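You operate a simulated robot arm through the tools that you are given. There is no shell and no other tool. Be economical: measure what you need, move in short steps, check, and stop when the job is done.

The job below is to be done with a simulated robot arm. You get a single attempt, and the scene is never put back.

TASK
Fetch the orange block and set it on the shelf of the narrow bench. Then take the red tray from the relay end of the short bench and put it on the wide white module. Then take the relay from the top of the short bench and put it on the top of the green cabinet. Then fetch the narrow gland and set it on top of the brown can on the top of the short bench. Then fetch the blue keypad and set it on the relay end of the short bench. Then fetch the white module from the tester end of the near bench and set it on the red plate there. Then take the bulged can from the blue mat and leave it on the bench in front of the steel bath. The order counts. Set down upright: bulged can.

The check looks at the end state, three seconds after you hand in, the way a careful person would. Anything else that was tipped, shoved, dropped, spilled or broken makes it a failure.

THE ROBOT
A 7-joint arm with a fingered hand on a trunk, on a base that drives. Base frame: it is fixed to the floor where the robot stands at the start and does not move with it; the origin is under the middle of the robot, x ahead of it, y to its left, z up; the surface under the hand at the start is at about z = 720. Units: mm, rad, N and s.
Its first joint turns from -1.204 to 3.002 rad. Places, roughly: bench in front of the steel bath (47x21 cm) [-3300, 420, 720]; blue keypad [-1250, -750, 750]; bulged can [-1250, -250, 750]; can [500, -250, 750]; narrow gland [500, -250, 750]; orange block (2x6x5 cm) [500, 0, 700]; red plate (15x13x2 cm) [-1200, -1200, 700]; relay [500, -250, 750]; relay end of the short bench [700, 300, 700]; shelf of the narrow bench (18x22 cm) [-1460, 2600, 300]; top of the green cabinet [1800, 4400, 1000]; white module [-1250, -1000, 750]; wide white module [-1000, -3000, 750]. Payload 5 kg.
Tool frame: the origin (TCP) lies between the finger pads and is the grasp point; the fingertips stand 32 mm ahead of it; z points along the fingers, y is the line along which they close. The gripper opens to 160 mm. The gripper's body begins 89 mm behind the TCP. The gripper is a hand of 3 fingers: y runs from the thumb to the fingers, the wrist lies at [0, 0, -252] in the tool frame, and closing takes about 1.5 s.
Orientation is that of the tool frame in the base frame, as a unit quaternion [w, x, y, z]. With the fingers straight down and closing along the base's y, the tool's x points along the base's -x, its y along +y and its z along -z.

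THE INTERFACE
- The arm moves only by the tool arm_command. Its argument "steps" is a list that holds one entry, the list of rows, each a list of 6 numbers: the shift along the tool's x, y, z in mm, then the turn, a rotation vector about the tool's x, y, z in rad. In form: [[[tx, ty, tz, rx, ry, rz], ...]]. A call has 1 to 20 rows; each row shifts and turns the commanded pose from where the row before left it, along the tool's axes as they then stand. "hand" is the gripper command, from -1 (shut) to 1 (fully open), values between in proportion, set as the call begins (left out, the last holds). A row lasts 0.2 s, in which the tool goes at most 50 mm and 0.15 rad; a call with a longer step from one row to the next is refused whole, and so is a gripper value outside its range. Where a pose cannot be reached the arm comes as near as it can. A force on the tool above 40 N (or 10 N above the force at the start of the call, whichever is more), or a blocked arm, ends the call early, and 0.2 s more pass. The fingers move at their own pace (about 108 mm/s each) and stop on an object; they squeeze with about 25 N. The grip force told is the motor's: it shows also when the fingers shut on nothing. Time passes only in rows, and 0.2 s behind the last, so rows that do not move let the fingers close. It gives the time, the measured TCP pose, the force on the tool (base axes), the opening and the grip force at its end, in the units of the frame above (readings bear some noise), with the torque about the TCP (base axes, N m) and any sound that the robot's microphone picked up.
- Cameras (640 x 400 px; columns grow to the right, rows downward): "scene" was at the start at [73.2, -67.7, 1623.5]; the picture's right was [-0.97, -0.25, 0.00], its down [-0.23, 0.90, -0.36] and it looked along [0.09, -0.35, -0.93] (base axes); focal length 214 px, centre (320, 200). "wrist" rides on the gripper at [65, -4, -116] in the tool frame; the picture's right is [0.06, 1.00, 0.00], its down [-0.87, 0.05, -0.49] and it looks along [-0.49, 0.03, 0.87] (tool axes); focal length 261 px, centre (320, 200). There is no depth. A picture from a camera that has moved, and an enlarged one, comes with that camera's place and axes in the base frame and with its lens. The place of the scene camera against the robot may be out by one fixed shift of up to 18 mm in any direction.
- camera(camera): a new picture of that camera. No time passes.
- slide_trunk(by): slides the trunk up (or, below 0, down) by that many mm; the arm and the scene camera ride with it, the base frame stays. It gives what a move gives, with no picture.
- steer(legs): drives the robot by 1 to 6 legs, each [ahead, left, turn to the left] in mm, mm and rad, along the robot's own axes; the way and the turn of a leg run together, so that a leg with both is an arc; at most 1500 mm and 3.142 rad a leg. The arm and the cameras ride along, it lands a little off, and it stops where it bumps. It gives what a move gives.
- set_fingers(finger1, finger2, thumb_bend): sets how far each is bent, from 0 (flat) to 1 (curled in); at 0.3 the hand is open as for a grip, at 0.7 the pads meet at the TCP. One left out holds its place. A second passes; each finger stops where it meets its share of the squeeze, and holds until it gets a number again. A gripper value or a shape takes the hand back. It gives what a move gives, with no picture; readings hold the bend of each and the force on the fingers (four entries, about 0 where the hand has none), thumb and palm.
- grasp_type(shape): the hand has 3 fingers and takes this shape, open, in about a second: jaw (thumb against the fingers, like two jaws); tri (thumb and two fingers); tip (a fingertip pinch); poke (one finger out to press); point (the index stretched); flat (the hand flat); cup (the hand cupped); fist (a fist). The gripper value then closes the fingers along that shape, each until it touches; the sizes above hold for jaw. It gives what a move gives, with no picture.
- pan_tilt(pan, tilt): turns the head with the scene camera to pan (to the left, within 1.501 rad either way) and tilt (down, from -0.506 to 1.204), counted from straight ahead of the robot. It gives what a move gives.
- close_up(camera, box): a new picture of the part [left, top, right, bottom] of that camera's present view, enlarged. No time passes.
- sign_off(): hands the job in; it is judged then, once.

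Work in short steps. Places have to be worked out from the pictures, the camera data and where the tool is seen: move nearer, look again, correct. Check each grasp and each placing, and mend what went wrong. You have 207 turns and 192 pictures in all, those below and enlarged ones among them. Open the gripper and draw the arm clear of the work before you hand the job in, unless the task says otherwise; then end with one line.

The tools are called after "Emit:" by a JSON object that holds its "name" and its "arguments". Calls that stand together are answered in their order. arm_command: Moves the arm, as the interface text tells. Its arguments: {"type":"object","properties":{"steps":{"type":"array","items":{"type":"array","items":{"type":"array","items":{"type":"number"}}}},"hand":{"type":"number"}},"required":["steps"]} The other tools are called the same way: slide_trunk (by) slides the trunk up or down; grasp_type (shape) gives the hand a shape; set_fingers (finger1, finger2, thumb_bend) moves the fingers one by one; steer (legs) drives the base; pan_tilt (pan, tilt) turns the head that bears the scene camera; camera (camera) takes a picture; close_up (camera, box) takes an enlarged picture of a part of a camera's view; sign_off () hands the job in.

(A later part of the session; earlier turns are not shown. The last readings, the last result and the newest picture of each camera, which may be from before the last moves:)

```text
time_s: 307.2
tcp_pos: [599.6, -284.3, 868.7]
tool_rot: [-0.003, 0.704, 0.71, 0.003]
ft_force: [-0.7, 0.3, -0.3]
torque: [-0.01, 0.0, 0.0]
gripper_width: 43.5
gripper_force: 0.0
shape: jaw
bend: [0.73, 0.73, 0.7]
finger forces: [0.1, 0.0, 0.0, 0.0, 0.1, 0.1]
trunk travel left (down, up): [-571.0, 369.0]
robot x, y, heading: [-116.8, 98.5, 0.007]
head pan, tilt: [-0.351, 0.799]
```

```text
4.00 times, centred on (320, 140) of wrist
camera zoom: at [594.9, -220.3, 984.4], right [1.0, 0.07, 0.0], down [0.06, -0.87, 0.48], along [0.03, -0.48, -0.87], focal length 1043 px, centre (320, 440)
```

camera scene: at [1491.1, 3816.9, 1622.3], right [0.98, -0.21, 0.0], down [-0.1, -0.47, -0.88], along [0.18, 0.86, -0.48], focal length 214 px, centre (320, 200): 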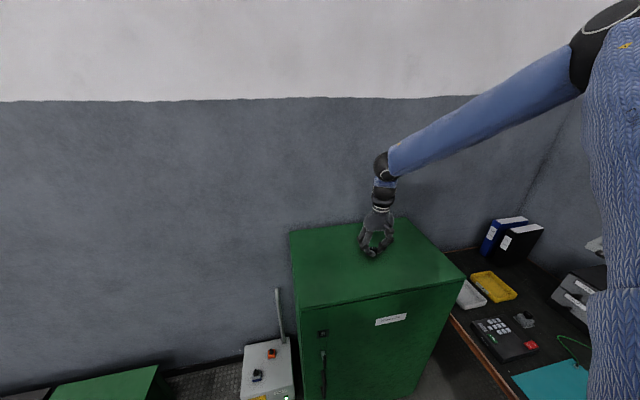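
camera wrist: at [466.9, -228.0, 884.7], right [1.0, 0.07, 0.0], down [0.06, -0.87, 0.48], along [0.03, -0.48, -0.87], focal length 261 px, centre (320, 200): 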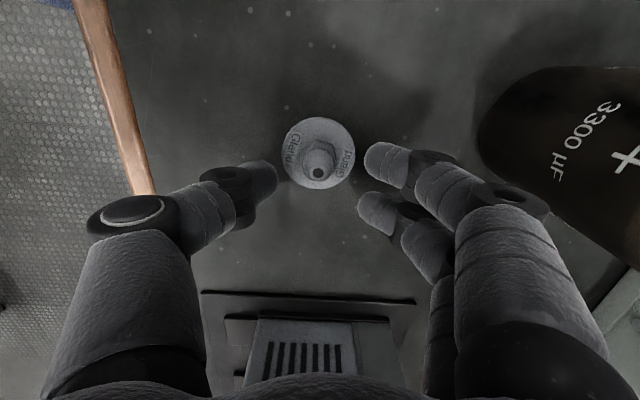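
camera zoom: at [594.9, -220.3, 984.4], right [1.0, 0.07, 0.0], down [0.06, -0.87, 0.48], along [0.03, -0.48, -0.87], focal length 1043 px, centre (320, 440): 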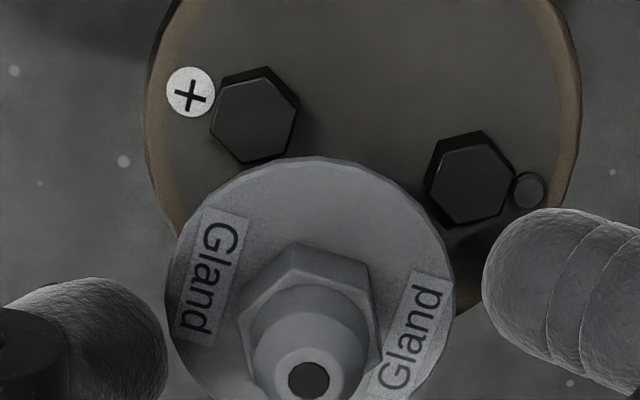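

Free and flat. Rise straight up and confirm.

Emit:
{"name": "slide_trunk", "arguments": {"by": 150}}

Emit:
{"name": "close_up", "arguments": {"camera": "scene", "box": [310, 140, 390, 190]}}

Emit:
{"name": "camera", "arguments": {"camera": "wrist"}}

```text
time_s: 308.9
tcp_pos: [599.7, -285.6, 1018.0]
tool_rot: [-0.004, 0.704, 0.71, 0.003]
ft_force: [-0.8, 1.1, 0.4]
torque: [0.04, -0.01, 0.0]
gripper_width: 43.3
gripper_force: 0.0
shape: jaw
bend: [0.73, 0.73, 0.7]
finger forces: [0.1, 0.0, 0.0, 0.1, 0.1, 0.0]
trunk travel left (down, up): [-721.0, 219.0]
robot x, y, heading: [-115.2, 95.5, 0.003]
head pan, tilt: [-0.351, 0.799]
```

```text
8.00 times, centred on (350, 165) of scene
camera zoom: at [21.0, 55.6, 1547.2], right [-0.34, -0.94, 0.0], down [-0.67, 0.24, -0.7], along [0.66, -0.24, -0.72], focal length 1716 px, centre (80, 480)
```

zoom: 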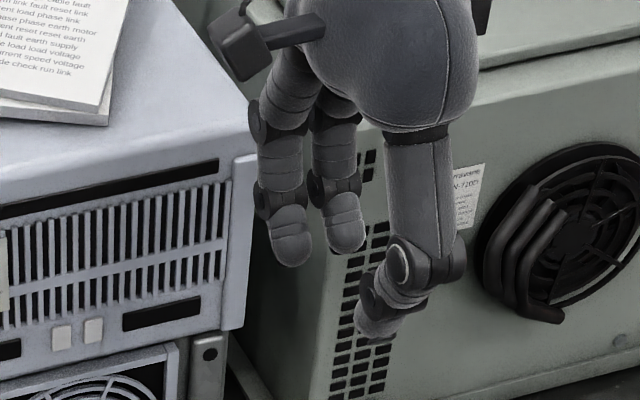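

```text
81 pictures are left
camera wrist: at [595.0, -220.4, 1134.4], right [1.0, 0.07, 0.0], down [0.06, -0.87, 0.48], along [0.03, -0.48, -0.87], focal length 261 px, centre (320, 200)
```

wrist: 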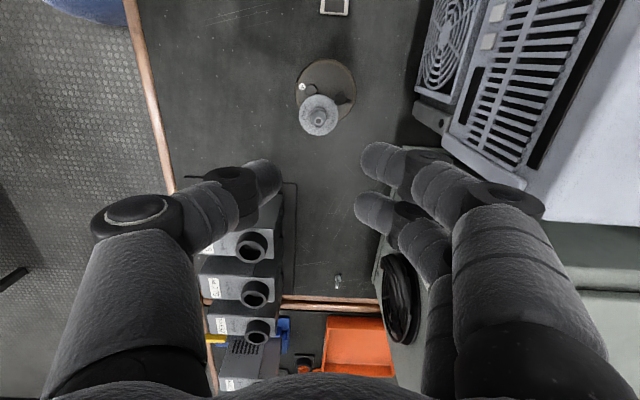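

Gland is on the can. Now to the near bench for the keypad: back off, turn south, and restore the tool yaw.

Emit:
{"name": "steer", "arguments": {"legs": [[-300, 0, 0], [0, 0, -1.57], [1137, -30, 0]]}}

Emit:
{"name": "arm_command", "arguments": {"steps": [[[0, 0, 0, 0, 0, -0.1428], [0, 0, 0, 0, 0, -0.1428], [0, 0, 0, 0, 0, -0.1428], [0, 0, 0, 0, 0, -0.1428], [0, 0, 0, 0, 0, -0.1428], [0, 0, 0, 0, 0, -0.1428], [0, 0, 0, 0, 0, -0.1428], [0, 0, 0, 0, 0, -0.1428], [0, 0, 0, 0, 0, -0.1428], [0, 0, 0, 0, 0, -0.1428], [0, 0, 0, 0, 0, -0.1428], [0, 0, 0, 0, 0, 0]]]}}

Emit:
{"name": "steer", "arguments": {"legs": [[0, 0, -1.57]]}}

Emit:
{"name": "pan_tilt", "arguments": {"pan": 0.1, "tilt": 0.75}}

Emit:
{"name": "camera", "arguments": {"camera": "scene"}}

Emit:
{"name": "camera", "arguments": {"camera": "wrist"}}

```text
time_s: 320.1
tcp_pos: [-841.1, -1741.9, 1017.4]
tool_rot: [-0.001, 1.0, -0.003, 0.004]
ft_force: [0.4, 0.1, 0.4]
torque: [-0.01, 0.0, 0.0]
gripper_width: 43.7
gripper_force: 0.1
shape: jaw
bend: [0.73, 0.73, 0.7]
finger forces: [0.0, 0.0, 0.1, 0.0, 0.0, 0.0]
trunk travel left (down, up): [-721.0, 219.0]
robot x, y, heading: [-456.2, -1032.4, -1.587]
head pan, tilt: [-0.351, 0.799]
```

```text
time_s: 322.8
tcp_pos: [-841.7, -1741.5, 1018.9]
tool_rot: [0.003, 0.709, 0.706, 0.003]
ft_force: [0.0, -0.6, 0.8]
torque: [0.01, 0.01, 0.0]
gripper_width: 43.6
gripper_force: 0.1
shape: jaw
bend: [0.73, 0.73, 0.7]
finger forces: [0.0, 0.1, 0.0, 0.0, 0.1, 0.0]
trunk travel left (down, up): [-721.0, 219.0]
robot x, y, heading: [-450.4, -1029.6, -1.579]
head pan, tilt: [-0.351, 0.799]
```

```text
time_s: 326.9
tcp_pos: [-1162.6, -649.3, 1019.0]
tool_rot: [0.004, 1.0, 0.003, 0.0]
ft_force: [0.0, 0.3, 0.1]
torque: [-0.02, 0.01, 0.02]
gripper_width: 43.8
gripper_force: 0.0
shape: jaw
bend: [0.73, 0.73, 0.7]
finger forces: [0.1, 0.0, 0.0, 0.0, 0.1, 0.0]
trunk travel left (down, up): [-721.0, 219.0]
robot x, y, heading: [-452.1, -1028.6, -3.137]
head pan, tilt: [-0.351, 0.799]
```

```text
time_s: 327.9
tcp_pos: [-1162.8, -650.8, 1019.2]
tool_rot: [0.004, 1.0, 0.003, 0.0]
ft_force: [0.5, -0.3, 0.1]
torque: [0.01, 0.0, -0.01]
gripper_width: 43.8
gripper_force: 0.1
shape: jaw
bend: [0.73, 0.73, 0.7]
finger forces: [0.1, 0.0, 0.0, 0.1, 0.1, 0.0]
trunk travel left (down, up): [-721.0, 219.0]
robot x, y, heading: [-448.6, -1036.7, -3.14]
head pan, tilt: [0.099, 0.75]
```

```text
80 pictures are left
camera scene: at [-573.9, -1054.7, 1551.3], right [-0.1, 0.99, 0.0], down [0.68, 0.07, -0.73], along [-0.73, -0.07, -0.68], focal length 214 px, centre (320, 200)
```

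scene: 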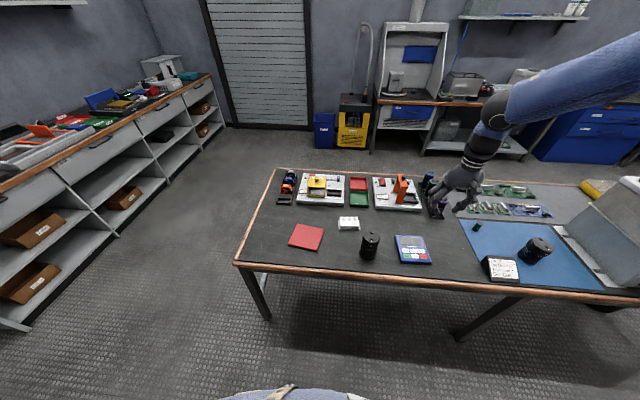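

```text
79 pictures are left
camera wrist: at [-1097.8, -644.5, 1134.2], right [0.07, -1.0, 0.01], down [-0.87, -0.06, 0.49], along [-0.49, -0.04, -0.87], focal length 261 px, centre (320, 200)
```

wrist: 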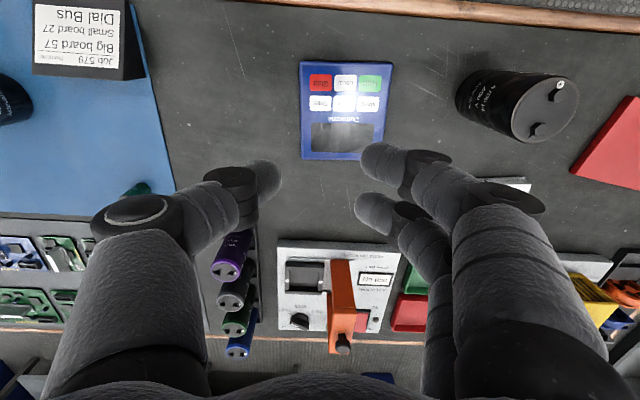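

Keypad centre ≈(-1175,-691), about 128×144 mm. Centre over it, open to ~150, lower 170.

Emit:
{"name": "arm_command", "arguments": {"steps": [[[-12, 41, 0, 0, 0, 0], [0, 0, 0, 0, 0, 0], [0, 0, 0, 0, 0, 0]]], "hand": 0.9}}

Emit:
{"name": "slide_trunk", "arguments": {"by": -170}}

Emit:
{"name": "camera", "arguments": {"camera": "wrist"}}

```text
time_s: 328.6
tcp_pos: [-1176.2, -692.2, 1018.8]
tool_rot: [0.004, 1.0, 0.002, 0.001]
ft_force: [-0.6, -0.1, 0.0]
torque: [0.06, 0.0, 0.01]
gripper_width: 151.7
gripper_force: 0.0
shape: jaw
bend: [0.4, 0.4, 0.37]
finger forces: [0.1, 0.1, 0.1, 0.0, 0.1, 0.0]
trunk travel left (down, up): [-721.0, 219.0]
robot x, y, heading: [-451.1, -1028.4, -3.138]
head pan, tilt: [0.099, 0.75]
```

```text
time_s: 330.6
tcp_pos: [-1176.1, -691.6, 849.2]
tool_rot: [0.004, 1.0, 0.003, 0.001]
ft_force: [1.5, -1.8, 0.7]
torque: [0.02, -0.02, 0.04]
gripper_width: 151.4
gripper_force: 0.0
shape: jaw
bend: [0.4, 0.4, 0.37]
finger forces: [0.0, 0.0, 0.0, 0.0, 0.0, 0.0]
trunk travel left (down, up): [-551.0, 389.0]
robot x, y, heading: [-450.6, -1034.9, -3.14]
head pan, tilt: [0.099, 0.75]
```

```text
78 pictures are left
camera wrist: at [-1110.2, -686.0, 965.4], right [0.07, -1.0, 0.01], down [-0.87, -0.06, 0.49], along [-0.49, -0.04, -0.87], focal length 261 px, centre (320, 200)
```

wrist: 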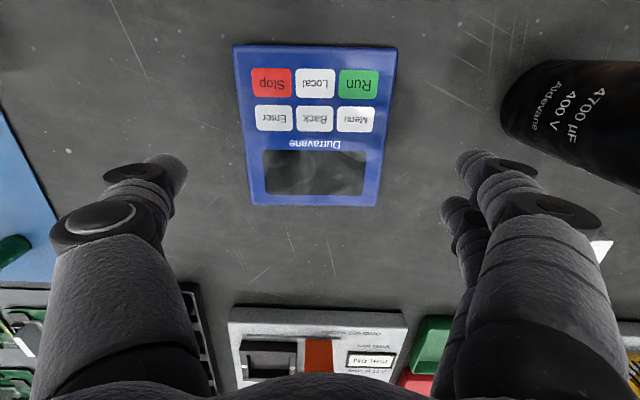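

Centred within a few mm. Shift +3 in y, lower 82, and look.

Emit:
{"name": "arm_command", "arguments": {"steps": [[[0, -3.5, 0, 0, 0, 0], [0, 0, 0, 0, 0, 0]]]}}

Emit:
{"name": "slide_trunk", "arguments": {"by": -82}}

Emit:
{"name": "camera", "arguments": {"camera": "wrist"}}

```text
time_s: 331.2
tcp_pos: [-1175.3, -688.5, 850.3]
tool_rot: [0.003, 1.0, 0.003, 0.001]
ft_force: [0.9, -0.2, -0.2]
torque: [0.0, -0.01, -0.01]
gripper_width: 151.7
gripper_force: 0.0
shape: jaw
bend: [0.4, 0.4, 0.37]
finger forces: [0.0, 0.0, 0.0, 0.1, 0.0, 0.1]
trunk travel left (down, up): [-551.0, 389.0]
robot x, y, heading: [-450.0, -1035.8, -3.139]
head pan, tilt: [0.099, 0.75]
```

```text
time_s: 332.4
tcp_pos: [-1176.5, -689.3, 768.2]
tool_rot: [0.004, 1.0, 0.002, 0.001]
ft_force: [0.1, -0.5, 0.5]
torque: [-0.01, 0.01, 0.0]
gripper_width: 152.0
gripper_force: 0.1
shape: jaw
bend: [0.4, 0.4, 0.37]
finger forces: [0.0, 0.1, 0.0, 0.1, 0.1, 0.1]
trunk travel left (down, up): [-469.0, 471.0]
robot x, y, heading: [-450.7, -1032.6, -3.139]
head pan, tilt: [0.099, 0.75]
```

```text
77 pictures are left
camera wrist: at [-1110.6, -683.2, 883.7], right [0.07, -1.0, 0.01], down [-0.87, -0.06, 0.49], along [-0.49, -0.04, -0.87], focal length 261 px, centre (320, 200)
```

wrist: 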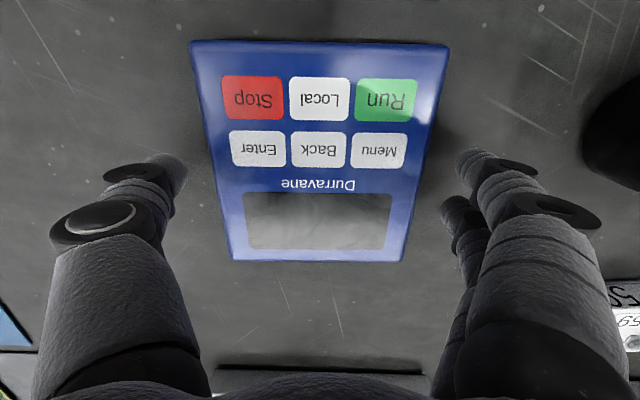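

Lower 12 mm more, close.

Emit:
{"name": "slide_trunk", "arguments": {"by": -11}}

Emit:
{"name": "arm_command", "arguments": {"steps": [[[0, 0, 0, 0, 0, 0], [0, 0, 0, 0, 0, 0], [0, 0, 0, 0, 0, 0], [0, 0, 0, 0, 0, 0]]], "hand": 0.2}}

Emit:
{"name": "slide_trunk", "arguments": {"by": 30}}

Emit:
{"name": "camera", "arguments": {"camera": "wrist"}}

```text
time_s: 332.9
tcp_pos: [-1174.8, -689.7, 757.3]
tool_rot: [0.003, 1.0, 0.003, 0.0]
ft_force: [-0.1, 0.1, -0.3]
torque: [-0.02, 0.01, -0.01]
gripper_width: 151.7
gripper_force: 0.0
shape: jaw
bend: [0.4, 0.4, 0.37]
finger forces: [0.0, 0.1, 0.0, 0.1, 0.0, 0.1]
trunk travel left (down, up): [-458.0, 482.0]
robot x, y, heading: [-445.2, -1034.5, -3.138]
head pan, tilt: [0.099, 0.75]
```

```text
time_s: 333.9
tcp_pos: [-1175.4, -688.5, 756.9]
tool_rot: [0.005, 1.0, 0.002, 0.0]
ft_force: [0.2, 1.0, 0.4]
torque: [0.01, 0.0, 0.0]
gripper_width: 122.1
gripper_force: 24.9
shape: jaw
bend: [0.62, 0.61, 0.59]
finger forces: [11.0, 11.3, 0.0, 0.1, 22.8, 0.0]
trunk travel left (down, up): [-458.0, 482.0]
robot x, y, heading: [-445.8, -1032.9, -3.141]
head pan, tilt: [0.099, 0.75]
```

```text
time_s: 334.7
tcp_pos: [-1176.6, -688.6, 787.0]
tool_rot: [0.004, 1.0, 0.003, 0.001]
ft_force: [0.1, 0.4, -3.6]
torque: [0.01, 0.01, 0.04]
gripper_width: 122.1
gripper_force: 25.1
shape: jaw
bend: [0.62, 0.61, 0.59]
finger forces: [11.3, 11.7, 0.1, 0.1, 22.9, 0.0]
trunk travel left (down, up): [-488.0, 452.0]
robot x, y, heading: [-452.1, -1030.7, -3.136]
head pan, tilt: [0.099, 0.75]
```

```text
76 pictures are left
camera wrist: at [-1111.0, -682.8, 901.9], right [0.07, -1.0, 0.01], down [-0.87, -0.06, 0.49], along [-0.49, -0.04, -0.87], focal length 261 px, centre (320, 200)
```

wrist: 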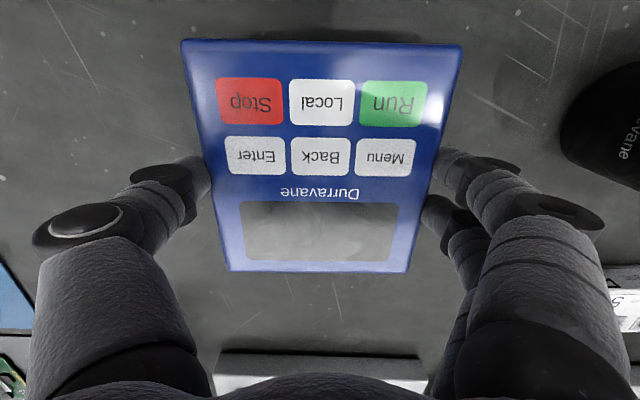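

Keypad lifted. Raise and drive to the relay end of the short bench.

Emit:
{"name": "slide_trunk", "arguments": {"by": 230}}

Emit:
{"name": "steer", "arguments": {"legs": [[0, 0, 1.57], [-1130, 30, 0], [0, 0, 1.57], [0, 545, 0]]}}

Emit:
{"name": "pan_tilt", "arguments": {"pan": -0.3, "tilt": 0.7}}

Emit:
{"name": "camera", "arguments": {"camera": "scene"}}

```text
time_s: 337.1
tcp_pos: [-1176.0, -688.4, 1017.1]
tool_rot: [0.004, 1.0, 0.002, 0.0]
ft_force: [0.2, 0.0, -3.3]
torque: [0.01, 0.01, -0.02]
gripper_width: 122.2
gripper_force: 25.0
shape: jaw
bend: [0.62, 0.61, 0.59]
finger forces: [11.3, 11.6, 0.0, 0.1, 22.9, 0.0]
trunk travel left (down, up): [-718.0, 222.0]
robot x, y, heading: [-449.5, -1036.5, -3.141]
head pan, tilt: [0.099, 0.75]
```

```text
time_s: 353.3
tcp_pos: [285.6, 310.8, 1016.8]
tool_rot: [0.001, -0.009, 1.0, 0.003]
ft_force: [-1.1, 1.1, -2.8]
torque: [-0.01, -0.03, -0.01]
gripper_width: 122.3
gripper_force: 25.3
shape: jaw
bend: [0.62, 0.61, 0.59]
finger forces: [11.1, 11.3, 0.0, 0.0, 22.5, 0.0]
trunk travel left (down, up): [-718.0, 222.0]
robot x, y, heading: [-449.5, 645.5, 0.013]
head pan, tilt: [0.099, 0.75]
```

```text
time_s: 354.2
tcp_pos: [285.3, 310.7, 1015.7]
tool_rot: [0.0, -0.009, 1.0, 0.005]
ft_force: [0.8, 0.3, -2.8]
torque: [-0.05, 0.01, -0.01]
gripper_width: 122.2
gripper_force: 25.2
shape: jaw
bend: [0.62, 0.61, 0.59]
finger forces: [11.1, 11.5, 0.0, 0.1, 22.5, 0.0]
trunk travel left (down, up): [-718.0, 222.0]
robot x, y, heading: [-445.1, 646.5, 0.01]
head pan, tilt: [-0.3, 0.7]
```

```text
75 pictures are left
camera scene: at [-303.4, 610.0, 1552.5], right [-0.28, -0.96, 0.0], down [-0.62, 0.18, -0.76], along [0.73, -0.22, -0.64], focal length 214 px, centre (320, 200)
```

scene: 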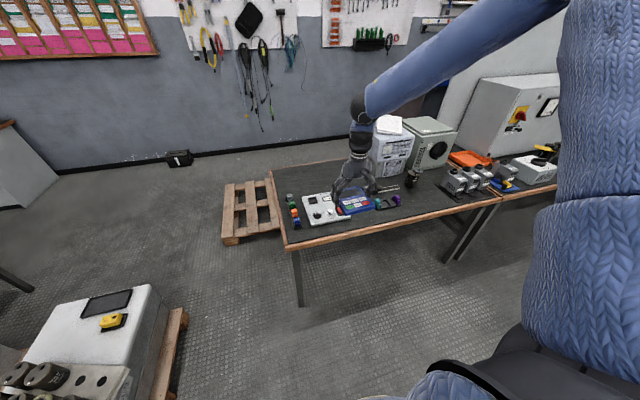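

Drive ahead 440 so the keypad is over the free back area, and look.

Emit:
{"name": "steer", "arguments": {"legs": [[440, 0, -0.012]]}}

Emit:
{"name": "slide_trunk", "arguments": {"by": -130}}

Emit:
{"name": "camera", "arguments": {"camera": "wrist"}}

Emit:
{"name": "camera", "arguments": {"camera": "scene"}}

```text
time_s: 356.9
tcp_pos: [721.1, 303.4, 1016.4]
tool_rot: [-0.001, -0.002, 1.0, 0.004]
ft_force: [0.2, -0.6, -2.5]
torque: [0.0, 0.05, 0.03]
gripper_width: 122.2
gripper_force: 25.4
shape: jaw
bend: [0.62, 0.61, 0.59]
finger forces: [11.1, 11.4, 0.1, 0.1, 22.5, 0.0]
trunk travel left (down, up): [-718.0, 222.0]
robot x, y, heading: [-2.4, 648.1, 0.002]
head pan, tilt: [-0.3, 0.7]
```

```text
time_s: 358.5
tcp_pos: [719.9, 303.3, 886.0]
tool_rot: [0.0, -0.002, 1.0, 0.004]
ft_force: [-0.2, -0.5, -3.0]
torque: [-0.01, 0.0, 0.01]
gripper_width: 122.1
gripper_force: 25.3
shape: jaw
bend: [0.62, 0.61, 0.59]
finger forces: [11.1, 11.3, 0.0, 0.0, 22.5, 0.0]
trunk travel left (down, up): [-588.0, 352.0]
robot x, y, heading: [-4.0, 649.5, 0.005]
head pan, tilt: [-0.3, 0.7]
```

```text
74 pictures are left
camera wrist: at [654.4, 298.5, 1002.5], right [-0.07, 1.0, 0.01], down [0.87, 0.05, 0.49], along [0.49, 0.04, -0.87], focal length 261 px, centre (320, 200)
```

wrist: 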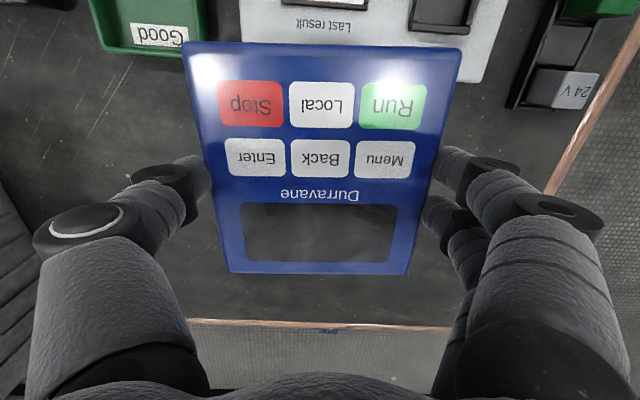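

```text
73 pictures are left
camera scene: at [135.1, 611.5, 1422.6], right [-0.3, -0.96, 0.0], down [-0.62, 0.19, -0.76], along [0.73, -0.23, -0.64], focal length 214 px, centre (320, 200)
```

scene: 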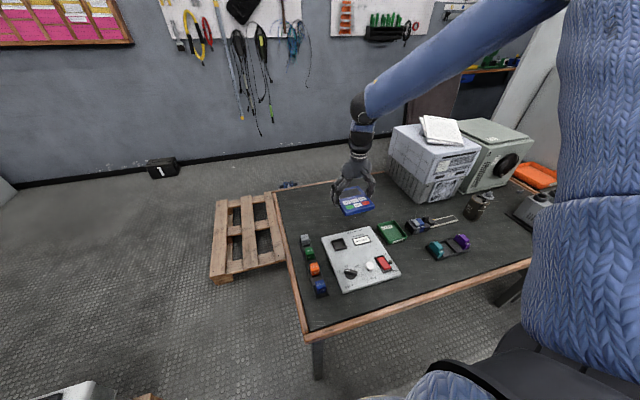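

The tester's far edge is at x≈666, so I shift forward 75 mm, then lower.

Emit:
{"name": "arm_command", "arguments": {"steps": [[[-38, 0, 0, 0, 0, 0], [-38, 0, 0, 0, 0, 0], [0, 0, 0, 0, 0, 0], [0, 0, 0, 0, 0, 0]]]}}

Emit:
{"name": "slide_trunk", "arguments": {"by": -115}}

Emit:
{"name": "camera", "arguments": {"camera": "wrist"}}

```text
time_s: 359.5
tcp_pos: [796.3, 304.6, 885.1]
tool_rot: [-0.001, -0.002, 1.0, 0.005]
ft_force: [0.1, -0.2, -2.1]
torque: [0.01, 0.0, 0.02]
gripper_width: 121.9
gripper_force: 25.1
shape: jaw
bend: [0.62, 0.61, 0.59]
finger forces: [11.1, 11.4, 0.0, 0.1, 22.5, 0.0]
trunk travel left (down, up): [-588.0, 352.0]
robot x, y, heading: [-8.8, 649.7, -0.001]
head pan, tilt: [-0.3, 0.7]
```

```text
time_s: 360.9
tcp_pos: [796.7, 303.8, 772.7]
tool_rot: [0.001, -0.002, 1.0, 0.005]
ft_force: [-0.2, 0.0, -2.4]
torque: [-0.02, -0.01, 0.02]
gripper_width: 122.0
gripper_force: 24.9
shape: jaw
bend: [0.62, 0.61, 0.59]
finger forces: [11.1, 11.5, 0.0, 0.0, 22.6, 0.0]
trunk travel left (down, up): [-473.0, 467.0]
robot x, y, heading: [-4.1, 648.4, -0.001]
head pan, tilt: [-0.3, 0.7]
```

```text
72 pictures are left
camera wrist: at [730.0, 298.4, 887.2], right [-0.07, 1.0, 0.01], down [0.87, 0.05, 0.49], along [0.49, 0.04, -0.87], focal length 261 px, centre (320, 200)
```

wrist: 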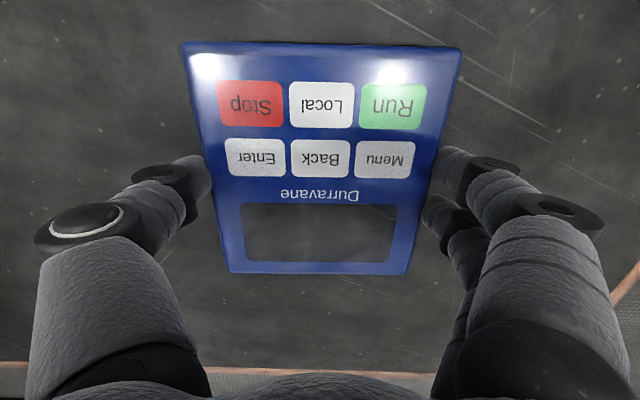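

Clear area. Lower to contact (expected near TCP z≈757).

Emit:
{"name": "slide_trunk", "arguments": {"by": -10}}

Emit:
{"name": "slide_trunk", "arguments": {"by": -4}}

Emit:
{"name": "slide_trunk", "arguments": {"by": -3}}

```text
time_s: 361.5
tcp_pos: [795.2, 303.5, 760.5]
tool_rot: [0.0, -0.001, 1.0, 0.005]
ft_force: [0.3, 0.4, -2.4]
torque: [0.01, -0.01, -0.01]
gripper_width: 122.0
gripper_force: 25.0
shape: jaw
bend: [0.62, 0.61, 0.59]
finger forces: [11.0, 11.5, 0.0, 0.0, 22.5, 0.0]
trunk travel left (down, up): [-463.0, 477.0]
robot x, y, heading: [-4.9, 646.7, 0.004]
head pan, tilt: [-0.3, 0.7]
```

```text
time_s: 362.0
tcp_pos: [795.4, 303.0, 757.6]
tool_rot: [0.0, -0.002, 1.0, 0.005]
ft_force: [1.0, -0.5, -2.2]
torque: [-0.03, -0.02, 0.02]
gripper_width: 121.9
gripper_force: 25.3
shape: jaw
bend: [0.62, 0.61, 0.59]
finger forces: [11.2, 11.6, 0.0, 0.1, 22.7, 0.1]
trunk travel left (down, up): [-459.0, 481.0]
robot x, y, heading: [-6.8, 650.3, 0.001]
head pan, tilt: [-0.3, 0.7]
```

```text
time_s: 362.6
tcp_pos: [795.6, 302.8, 755.6]
tool_rot: [0.0, -0.002, 1.0, 0.004]
ft_force: [0.2, -0.7, 12.7]
torque: [-0.07, 0.0, -0.02]
gripper_width: 121.6
gripper_force: 24.5
shape: jaw
bend: [0.62, 0.61, 0.59]
finger forces: [11.2, 11.5, 0.1, 0.1, 24.1, 0.1]
trunk travel left (down, up): [-456.0, 484.0]
robot x, y, heading: [-4.8, 651.9, -0.004]
head pan, tilt: [-0.3, 0.7]
```

Contact. Open and rise.

Emit:
{"name": "arm_command", "arguments": {"steps": [[[0, 0, 0, 0, 0, 0], [0, 0, 0, 0, 0, 0], [0, 0, 0, 0, 0, 0]]], "hand": 0.9}}

Emit:
{"name": "slide_trunk", "arguments": {"by": 270}}

Emit:
{"name": "camera", "arguments": {"camera": "wrist"}}

```text
time_s: 363.4
tcp_pos: [795.4, 302.7, 753.8]
tool_rot: [-0.002, -0.002, 1.0, 0.004]
ft_force: [0.1, 0.5, 0.2]
torque: [0.02, 0.0, -0.02]
gripper_width: 151.7
gripper_force: 0.1
shape: jaw
bend: [0.4, 0.4, 0.37]
finger forces: [0.1, 0.1, 0.0, 0.0, 0.0, 0.1]
trunk travel left (down, up): [-456.0, 484.0]
robot x, y, heading: [-2.4, 647.6, 0.0]
head pan, tilt: [-0.3, 0.7]
```

```text
time_s: 366.1
tcp_pos: [795.5, 303.5, 1024.9]
tool_rot: [0.0, -0.002, 1.0, 0.004]
ft_force: [0.3, 0.0, -0.6]
torque: [-0.03, 0.0, -0.03]
gripper_width: 151.9
gripper_force: 0.0
shape: jaw
bend: [0.4, 0.4, 0.37]
finger forces: [0.0, 0.0, 0.0, 0.1, 0.0, 0.0]
trunk travel left (down, up): [-726.0, 214.0]
robot x, y, heading: [-3.9, 651.2, 0.003]
head pan, tilt: [-0.3, 0.7]
```

```text
71 pictures are left
camera wrist: at [730.1, 298.2, 1139.8], right [-0.07, 1.0, 0.01], down [0.87, 0.05, 0.49], along [0.49, 0.04, -0.87], focal length 261 px, centre (320, 200)
```

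wrist: 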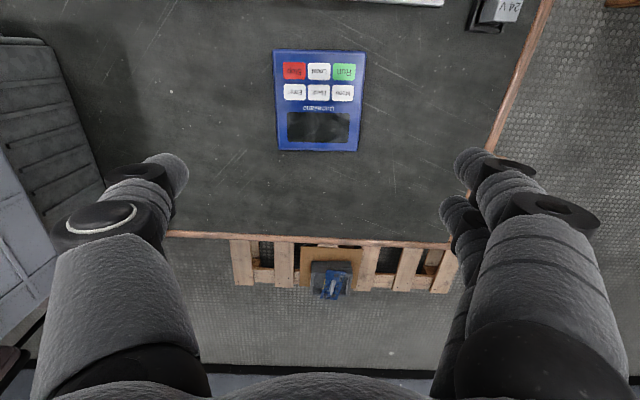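

Keypad placed well. Retract and return to the near bench for the white module.

Emit:
{"name": "arm_command", "arguments": {"steps": [[[38, 0, 0, 0, 0, 0], [38, 0, 0, 0, 0, 0], [0, 0, 0, 0, 0, 0]]], "hand": 0.0}}

Emit:
{"name": "steer", "arguments": {"legs": [[-440, 0, 0], [0, -545, 0], [0, 0, -1.57], [1438, -130, 0], [0, 0, -1.57]]}}

Emit:
{"name": "camera", "arguments": {"camera": "wrist"}}

```text
time_s: 366.9
tcp_pos: [722.5, 303.0, 1023.8]
tool_rot: [-0.002, -0.002, 1.0, 0.004]
ft_force: [-0.5, 0.1, -1.3]
torque: [-0.01, 0.04, 0.02]
gripper_width: 80.8
gripper_force: 0.1
shape: jaw
bend: [0.72, 0.72, 0.7]
finger forces: [0.0, 0.0, 0.0, 0.1, 0.0, 0.0]
trunk travel left (down, up): [-726.0, 214.0]
robot x, y, heading: [-4.2, 651.2, -0.0]
head pan, tilt: [-0.3, 0.7]
```

```text
time_s: 386.6
tcp_pos: [-1302.3, -956.2, 1023.4]
tool_rot: [0.004, 1.0, 0.0, 0.0]
ft_force: [0.2, 0.2, 0.9]
torque: [0.0, 0.02, 0.0]
gripper_width: 81.0
gripper_force: 0.1
shape: jaw
bend: [0.72, 0.72, 0.7]
finger forces: [0.1, 0.1, 0.1, 0.0, 0.0, 0.1]
trunk travel left (down, up): [-726.0, 214.0]
robot x, y, heading: [-572.7, -1304.5, 3.141]
head pan, tilt: [-0.3, 0.7]
```

```text
70 pictures are left
camera wrist: at [-1236.5, -950.5, 1139.4], right [0.06, -1.0, 0.01], down [-0.87, -0.05, 0.49], along [-0.49, -0.04, -0.87], focal length 261 px, centre (320, 200)
```

wrist: 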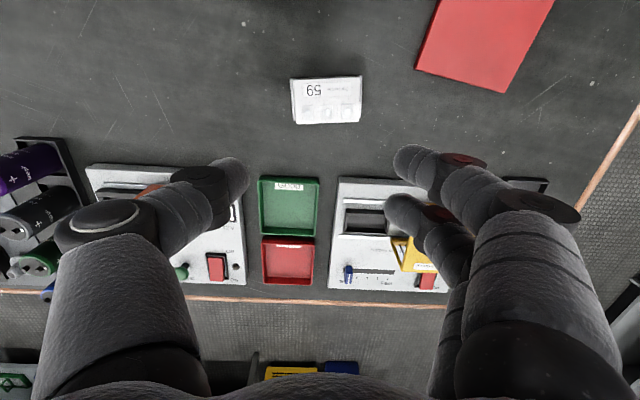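

White module at ≈(-1297,-967), ~100 mm along y. Centre, open to ~140, lower 170.

Emit:
{"name": "arm_command", "arguments": {"steps": [[[5, 11, 0, 0, 0, 0], [0, 0, 0, 0, 0, 0], [0, 0, 0, 0, 0, 0]]], "hand": 0.7}}

Emit:
{"name": "slide_trunk", "arguments": {"by": -170}}

Emit:
{"name": "camera", "arguments": {"camera": "wrist"}}

```text
time_s: 387.4
tcp_pos: [-1294.7, -967.0, 1024.1]
tool_rot: [0.003, 1.0, 0.002, 0.0]
ft_force: [0.5, -0.3, 0.2]
torque: [0.03, -0.02, 0.03]
gripper_width: 136.0
gripper_force: 0.1
shape: jaw
bend: [0.54, 0.54, 0.5]
finger forces: [0.0, 0.1, 0.0, 0.0, 0.0, 0.0]
trunk travel left (down, up): [-726.0, 214.0]
robot x, y, heading: [-577.4, -1306.4, 3.14]
head pan, tilt: [-0.3, 0.7]
```

```text
time_s: 389.3
tcp_pos: [-1296.1, -965.7, 853.2]
tool_rot: [0.004, 1.0, 0.001, 0.0]
ft_force: [-0.7, -0.2, 0.4]
torque: [0.01, 0.04, 0.03]
gripper_width: 135.9
gripper_force: 0.0
shape: jaw
bend: [0.54, 0.54, 0.5]
finger forces: [0.0, 0.0, 0.0, 0.0, 0.0, 0.1]
trunk travel left (down, up): [-556.0, 384.0]
robot x, y, heading: [-575.1, -1300.9, 3.142]
head pan, tilt: [-0.3, 0.7]
```

```text
69 pictures are left
camera wrist: at [-1231.3, -961.2, 969.4], right [0.06, -1.0, 0.01], down [-0.87, -0.05, 0.49], along [-0.49, -0.04, -0.87], focal length 261 px, centre (320, 200)
```

wrist: 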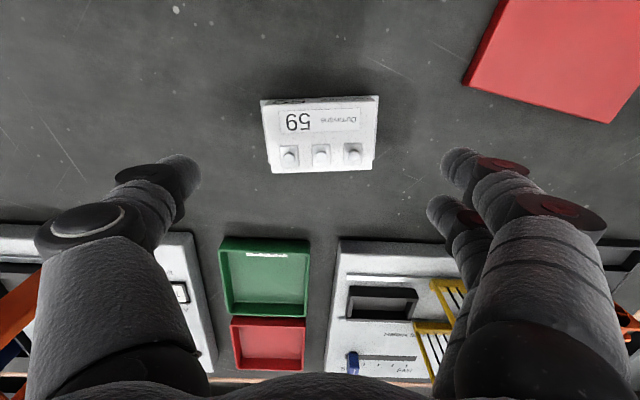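

Centre y≈-968.5. Shift, lower 92, then close.

Emit:
{"name": "arm_command", "arguments": {"steps": [[[0, 3, 0, 0, 0, 0], [0, 0, 0, 0, 0, 0]]]}}

Emit:
{"name": "slide_trunk", "arguments": {"by": -94}}

Emit:
{"name": "arm_command", "arguments": {"steps": [[[0, 0, 0, 0, 0, 0], [0, 0, 0, 0, 0, 0], [0, 0, 0, 0, 0, 0], [0, 0, 0, 0, 0, 0]]], "hand": -0.1}}

Emit:
{"name": "camera", "arguments": {"camera": "wrist"}}

```text
time_s: 389.9
tcp_pos: [-1295.7, -969.1, 853.1]
tool_rot: [0.004, 1.0, 0.0, 0.0]
ft_force: [-0.4, -0.3, -0.4]
torque: [0.02, 0.01, 0.0]
gripper_width: 136.0
gripper_force: 0.1
shape: jaw
bend: [0.54, 0.54, 0.5]
finger forces: [0.0, 0.0, 0.0, 0.1, 0.1, 0.0]
trunk travel left (down, up): [-556.0, 384.0]
robot x, y, heading: [-576.0, -1301.9, 3.143]
head pan, tilt: [-0.3, 0.7]
```

```text
time_s: 391.2
tcp_pos: [-1296.3, -970.3, 760.2]
tool_rot: [0.003, 1.0, 0.001, -0.001]
ft_force: [-0.8, 0.0, -0.2]
torque: [0.02, 0.03, -0.02]
gripper_width: 135.8
gripper_force: 0.0
shape: jaw
bend: [0.54, 0.54, 0.5]
finger forces: [0.0, 0.1, 0.0, 0.0, 0.0, 0.0]
trunk travel left (down, up): [-462.0, 478.0]
robot x, y, heading: [-576.4, -1305.3, 3.137]
head pan, tilt: [-0.3, 0.7]
```

```text
time_s: 392.2
tcp_pos: [-1295.8, -969.0, 759.9]
tool_rot: [0.004, 1.0, 0.001, 0.0]
ft_force: [0.6, 0.0, -0.3]
torque: [0.0, -0.01, 0.0]
gripper_width: 86.0
gripper_force: 25.2
shape: jaw
bend: [0.72, 0.72, 0.7]
finger forces: [11.0, 11.1, 0.0, 0.1, 22.8, 0.0]
trunk travel left (down, up): [-462.0, 478.0]
robot x, y, heading: [-577.0, -1303.5, 3.14]
head pan, tilt: [-0.3, 0.7]
```

```text
68 pictures are left
camera wrist: at [-1231.2, -964.2, 874.9], right [0.06, -1.0, 0.01], down [-0.87, -0.05, 0.49], along [-0.49, -0.04, -0.87], focal length 261 px, centre (320, 200)
```

wrist: 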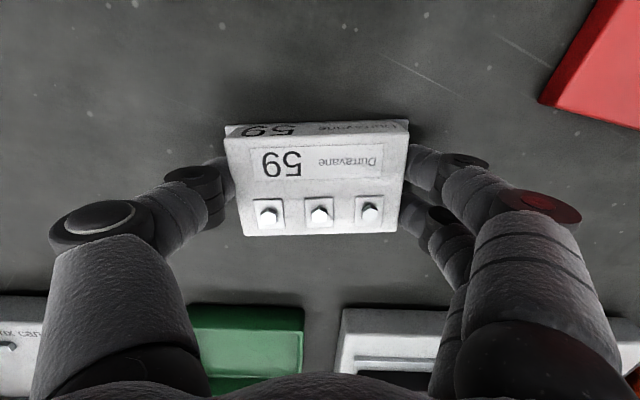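

Gripped evenly. Lift 100 and drive the hand over the red plate.

Emit:
{"name": "slide_trunk", "arguments": {"by": 110}}

Emit:
{"name": "steer", "arguments": {"legs": [[-50, 120, 0]]}}

Emit:
{"name": "camera", "arguments": {"camera": "wrist"}}

Emit:
{"name": "pan_tilt", "arguments": {"pan": 0.1, "tilt": 0.9}}

Emit:
{"name": "camera", "arguments": {"camera": "scene"}}

```text
time_s: 393.6
tcp_pos: [-1296.4, -969.1, 869.5]
tool_rot: [0.004, 1.0, 0.002, 0.001]
ft_force: [0.1, 0.3, -3.9]
torque: [0.0, 0.0, 0.02]
gripper_width: 86.2
gripper_force: 24.5
shape: jaw
bend: [0.72, 0.72, 0.7]
finger forces: [11.3, 11.5, 0.1, 0.1, 22.6, 0.0]
trunk travel left (down, up): [-572.0, 368.0]
robot x, y, heading: [-572.8, -1306.2, 3.138]
head pan, tilt: [-0.3, 0.7]
```

```text
time_s: 394.9
tcp_pos: [-1246.8, -1091.3, 870.8]
tool_rot: [0.004, 1.0, 0.0, 0.0]
ft_force: [0.2, -0.1, -2.8]
torque: [0.06, 0.02, 0.01]
gripper_width: 86.3
gripper_force: 24.6
shape: jaw
bend: [0.72, 0.72, 0.7]
finger forces: [11.3, 11.5, 0.1, 0.0, 22.7, 0.0]
trunk travel left (down, up): [-572.0, 368.0]
robot x, y, heading: [-527.5, -1427.0, 3.14]
head pan, tilt: [-0.3, 0.7]
```

```text
67 pictures are left
camera wrist: at [-1181.3, -1085.9, 986.1], right [0.06, -1.0, 0.01], down [-0.87, -0.05, 0.49], along [-0.49, -0.04, -0.87], focal length 261 px, centre (320, 200)
```

wrist: 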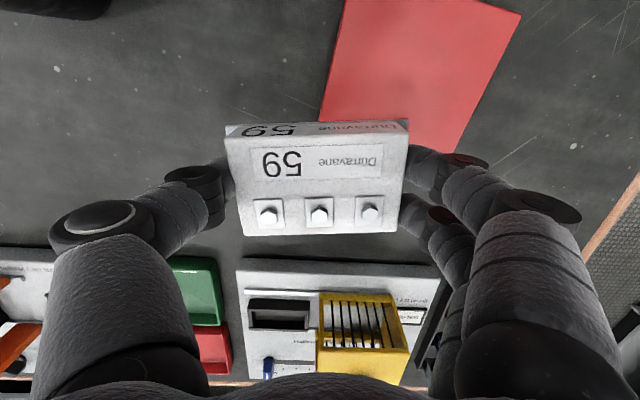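

```text
time_s: 395.8
tcp_pos: [-1246.1, -1091.2, 869.2]
tool_rot: [0.003, 1.0, 0.002, -0.001]
ft_force: [0.5, 0.4, -2.9]
torque: [-0.03, -0.03, -0.01]
gripper_width: 86.3
gripper_force: 25.1
shape: jaw
bend: [0.72, 0.72, 0.7]
finger forces: [11.3, 11.6, 0.0, 0.0, 22.8, 0.0]
trunk travel left (down, up): [-572.0, 368.0]
robot x, y, heading: [-524.0, -1428.0, 3.142]
head pan, tilt: [0.099, 0.901]
```

```text
66 pictures are left
camera scene: at [-642.9, -1445.1, 1390.4], right [-0.1, 1.0, 0.0], down [0.78, 0.08, -0.62], along [-0.62, -0.06, -0.78], focal length 214 px, centre (320, 200)
```

scene: 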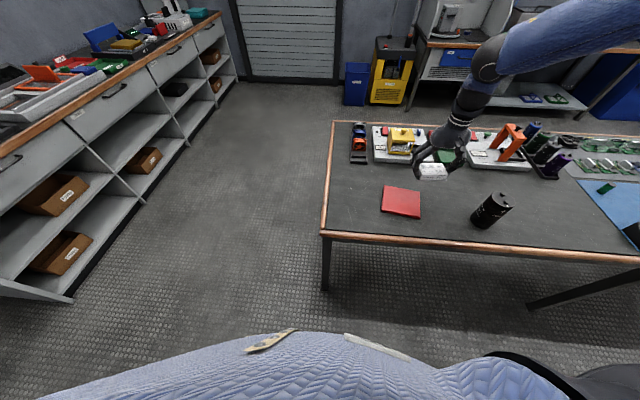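

Plate centre ≈(-1193,-1164), turned about 10°. Move there and lower.

Emit:
{"name": "steer", "arguments": {"legs": [[-53, 73, 0]]}}

Emit:
{"name": "slide_trunk", "arguments": {"by": -60}}

Emit:
{"name": "camera", "arguments": {"camera": "wrist"}}

Emit:
{"name": "close_up", "arguments": {"camera": "scene", "box": [330, 120, 490, 220]}}

```text
time_s: 396.9
tcp_pos: [-1194.2, -1163.3, 870.5]
tool_rot: [0.003, 1.0, 0.0, 0.001]
ft_force: [-0.3, -1.0, -3.3]
torque: [0.01, 0.05, -0.02]
gripper_width: 86.2
gripper_force: 25.3
shape: jaw
bend: [0.72, 0.72, 0.7]
finger forces: [11.2, 11.5, 0.0, 0.1, 22.7, 0.0]
trunk travel left (down, up): [-572.0, 368.0]
robot x, y, heading: [-474.4, -1502.8, 3.139]
head pan, tilt: [0.099, 0.901]
```

```text
time_s: 397.9
tcp_pos: [-1194.5, -1162.3, 810.3]
tool_rot: [0.004, 1.0, 0.0, 0.0]
ft_force: [1.1, 0.2, -3.3]
torque: [-0.03, 0.03, 0.01]
gripper_width: 86.3
gripper_force: 25.4
shape: jaw
bend: [0.72, 0.72, 0.7]
finger forces: [11.3, 11.5, 0.0, 0.0, 22.7, 0.0]
trunk travel left (down, up): [-512.0, 428.0]
robot x, y, heading: [-475.9, -1498.6, 3.134]
head pan, tilt: [0.099, 0.901]
```

```text
65 pictures are left
camera wrist: at [-1129.2, -1156.7, 925.7], right [0.06, -1.0, 0.01], down [-0.87, -0.05, 0.49], along [-0.49, -0.04, -0.87], focal length 261 px, centre (320, 200)
```

wrist: 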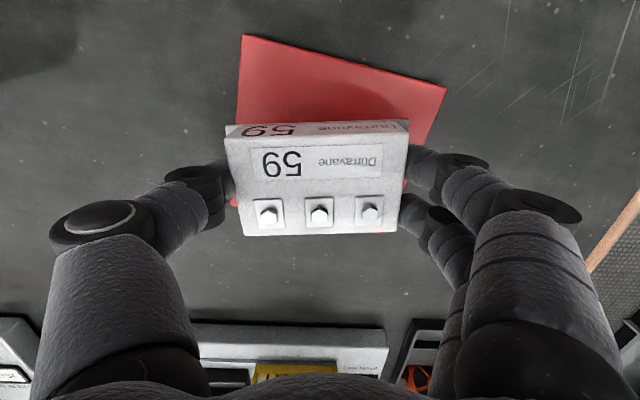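

```text
4.00 times, centred on (410, 170) of scene
camera zoom: at [-590.8, -1518.1, 1330.5], right [-0.1, 1.0, 0.0], down [0.78, 0.07, -0.62], along [-0.62, -0.06, -0.78], focal length 858 px, centre (-40, 320)
```

zoom: 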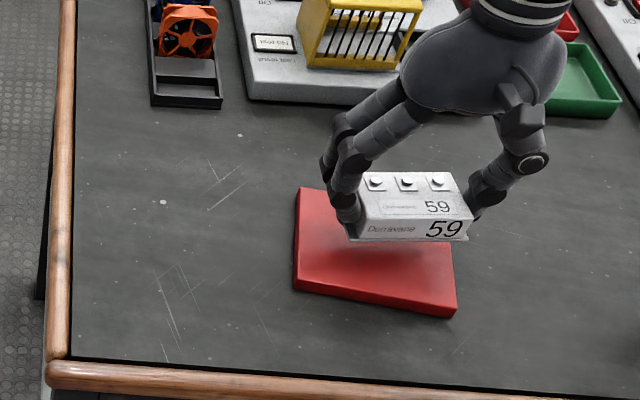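

Well centred. Lower to contact (expected near TCP z≈780).

Emit:
{"name": "slide_trunk", "arguments": {"by": -24}}

Emit:
{"name": "slide_trunk", "arguments": {"by": -4}}

Emit:
{"name": "slide_trunk", "arguments": {"by": -3}}

```text
time_s: 398.6
tcp_pos: [-1192.9, -1161.7, 786.4]
tool_rot: [0.003, 1.0, 0.0, 0.0]
ft_force: [0.5, -0.5, -3.3]
torque: [-0.01, 0.05, 0.01]
gripper_width: 86.2
gripper_force: 24.8
shape: jaw
bend: [0.72, 0.72, 0.7]
finger forces: [11.4, 11.5, 0.0, 0.0, 22.7, 0.1]
trunk travel left (down, up): [-488.0, 452.0]
robot x, y, heading: [-470.4, -1493.3, 3.136]
head pan, tilt: [0.099, 0.901]
```

```text
time_s: 399.1
tcp_pos: [-1195.1, -1161.0, 781.4]
tool_rot: [0.005, 1.0, 0.0, 0.0]
ft_force: [-0.2, -0.6, -3.7]
torque: [-0.01, 0.01, -0.03]
gripper_width: 86.1
gripper_force: 24.6
shape: jaw
bend: [0.72, 0.72, 0.7]
finger forces: [11.3, 11.6, 0.0, 0.1, 22.7, 0.0]
trunk travel left (down, up): [-484.0, 456.0]
robot x, y, heading: [-477.5, -1500.3, 3.137]
head pan, tilt: [0.099, 0.901]
```

```text
time_s: 399.6
tcp_pos: [-1194.4, -1162.2, 777.8]
tool_rot: [0.005, 1.0, 0.0, 0.0]
ft_force: [-0.5, 0.3, -3.5]
torque: [0.0, -0.02, 0.01]
gripper_width: 86.1
gripper_force: 24.9
shape: jaw
bend: [0.72, 0.72, 0.7]
finger forces: [11.3, 11.5, 0.0, 0.0, 22.7, 0.0]
trunk travel left (down, up): [-481.0, 459.0]
robot x, y, heading: [-476.5, -1499.0, 3.14]
head pan, tilt: [0.099, 0.901]
```

Emit:
{"name": "slide_trunk", "arguments": {"by": -3}}

Emit:
{"name": "slide_trunk", "arguments": {"by": -2}}

Emit:
{"name": "slide_trunk", "arguments": {"by": -2}}

```text
time_s: 400.1
tcp_pos: [-1195.4, -1161.8, 774.7]
tool_rot: [0.004, 1.0, 0.0, 0.0]
ft_force: [0.6, -0.6, -3.4]
torque: [0.01, 0.01, 0.0]
gripper_width: 86.3
gripper_force: 25.3
shape: jaw
bend: [0.72, 0.72, 0.7]
finger forces: [11.3, 11.5, 0.0, 0.0, 22.7, 0.0]
trunk travel left (down, up): [-478.0, 462.0]
robot x, y, heading: [-474.1, -1494.6, 3.136]
head pan, tilt: [0.099, 0.901]
```

```text
time_s: 400.7
tcp_pos: [-1192.6, -1161.3, 774.0]
tool_rot: [0.004, 1.0, 0.001, -0.001]
ft_force: [0.7, 0.4, 0.3]
torque: [0.02, -0.02, 0.01]
gripper_width: 86.4
gripper_force: 24.5
shape: jaw
bend: [0.72, 0.72, 0.7]
finger forces: [11.3, 11.5, 0.0, 0.1, 23.3, 0.0]
trunk travel left (down, up): [-476.0, 464.0]
robot x, y, heading: [-477.6, -1498.2, 3.136]
head pan, tilt: [0.099, 0.901]
```

```text
time_s: 401.2
tcp_pos: [-1195.2, -1162.7, 773.5]
tool_rot: [0.004, 1.0, -0.001, -0.001]
ft_force: [-1.8, 1.3, 14.7]
torque: [0.12, 0.0, 0.04]
gripper_width: 86.0
gripper_force: 25.4
shape: jaw
bend: [0.72, 0.72, 0.7]
finger forces: [12.1, 12.1, 0.0, 0.0, 25.8, 0.0]
trunk travel left (down, up): [-474.0, 466.0]
robot x, y, heading: [-471.6, -1500.3, 3.14]
head pan, tilt: [0.099, 0.901]
```

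Seated. Open and rise.

Emit:
{"name": "arm_command", "arguments": {"steps": [[[0, 0, 0, 0, 0, 0], [0, 0, 0, 0, 0, 0], [0, 0, 0, 0, 0, 0]]], "hand": 0.6}}

Emit:
{"name": "slide_trunk", "arguments": {"by": 250}}

Emit:
{"name": "camera", "arguments": {"camera": "wrist"}}

```text
time_s: 402.0
tcp_pos: [-1194.1, -1161.9, 772.1]
tool_rot: [0.005, 1.0, 0.0, 0.0]
ft_force: [0.3, 0.1, 0.1]
torque: [0.03, -0.03, 0.01]
gripper_width: 127.8
gripper_force: 0.2
shape: jaw
bend: [0.59, 0.59, 0.55]
finger forces: [0.1, 0.0, 0.1, 0.0, 0.0, 0.1]
trunk travel left (down, up): [-474.0, 466.0]
robot x, y, heading: [-473.7, -1496.6, 3.139]
head pan, tilt: [0.099, 0.901]
```

```text
time_s: 404.6
tcp_pos: [-1194.2, -1161.5, 1021.4]
tool_rot: [0.005, 1.0, 0.0, -0.001]
ft_force: [0.2, 0.1, -0.5]
torque: [0.03, 0.01, -0.03]
gripper_width: 127.7
gripper_force: 0.1
shape: jaw
bend: [0.59, 0.59, 0.55]
finger forces: [0.1, 0.0, 0.0, 0.1, 0.1, 0.1]
trunk travel left (down, up): [-724.0, 216.0]
robot x, y, heading: [-474.8, -1501.1, 3.133]
head pan, tilt: [0.099, 0.901]
```

```text
63 pictures are left
camera wrist: at [-1129.4, -1156.5, 1137.3], right [0.06, -1.0, 0.01], down [-0.87, -0.05, 0.49], along [-0.49, -0.04, -0.87], focal length 261 px, centre (320, 200)
```

wrist: 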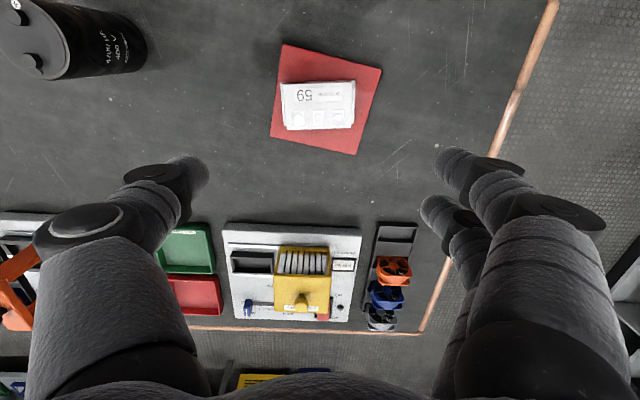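

White module sits on the red plate. Now drive north to the bulged can on the blue mat.

Emit:
{"name": "steer", "arguments": {"legs": [[0, -950, 0]]}}

Emit:
{"name": "pan_tilt", "arguments": {"pan": -0.3, "tilt": 0.7}}

Emit:
{"name": "camera", "arguments": {"camera": "scene"}}

Emit:
{"name": "camera", "arguments": {"camera": "wrist"}}

```text
time_s: 409.5
tcp_pos: [-1178.5, -198.8, 1021.9]
tool_rot: [0.004, 1.0, -0.007, 0.0]
ft_force: [-0.8, 1.0, -0.4]
torque: [0.03, 0.01, -0.03]
gripper_width: 127.9
gripper_force: 0.2
shape: jaw
bend: [0.59, 0.59, 0.55]
finger forces: [0.1, 0.1, 0.0, 0.0, 0.1, 0.0]
trunk travel left (down, up): [-724.0, 216.0]
robot x, y, heading: [-467.1, -544.8, 3.126]
head pan, tilt: [0.099, 0.901]
```

```text
time_s: 410.4
tcp_pos: [-1179.6, -198.3, 1021.6]
tool_rot: [0.003, 1.0, -0.007, 0.001]
ft_force: [0.0, -1.0, 0.0]
torque: [-0.01, 0.01, -0.01]
gripper_width: 127.8
gripper_force: 0.1
shape: jaw
bend: [0.59, 0.59, 0.55]
finger forces: [0.0, 0.1, 0.0, 0.0, 0.0, 0.0]
trunk travel left (down, up): [-724.0, 216.0]
robot x, y, heading: [-463.4, -546.2, 3.124]
head pan, tilt: [-0.3, 0.7]
```

```text
62 pictures are left
camera scene: at [-585.8, -530.7, 1558.5], right [0.31, 0.95, 0.0], down [0.61, -0.2, -0.76], along [-0.73, 0.24, -0.64], focal length 214 px, centre (320, 200)
```

scene: 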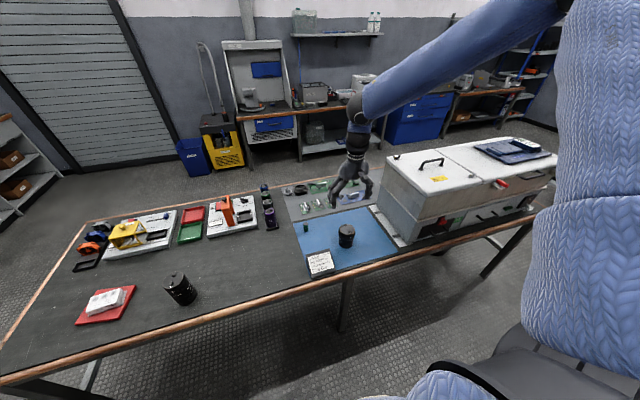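

```text
61 pictures are left
camera wrist: at [-1113.7, -194.4, 1137.5], right [0.05, -1.0, 0.01], down [-0.87, -0.04, 0.49], along [-0.49, -0.03, -0.87], focal length 261 px, centre (320, 200)
```

wrist: 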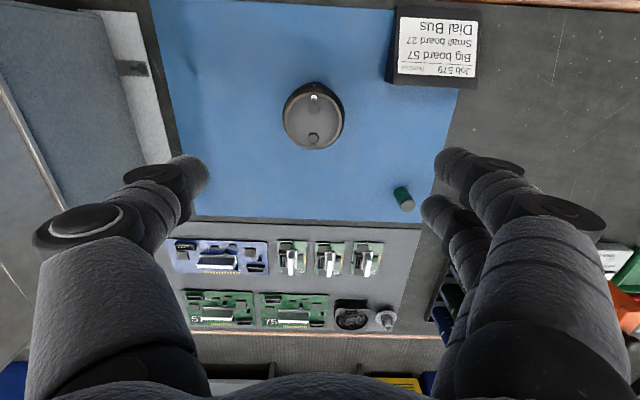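

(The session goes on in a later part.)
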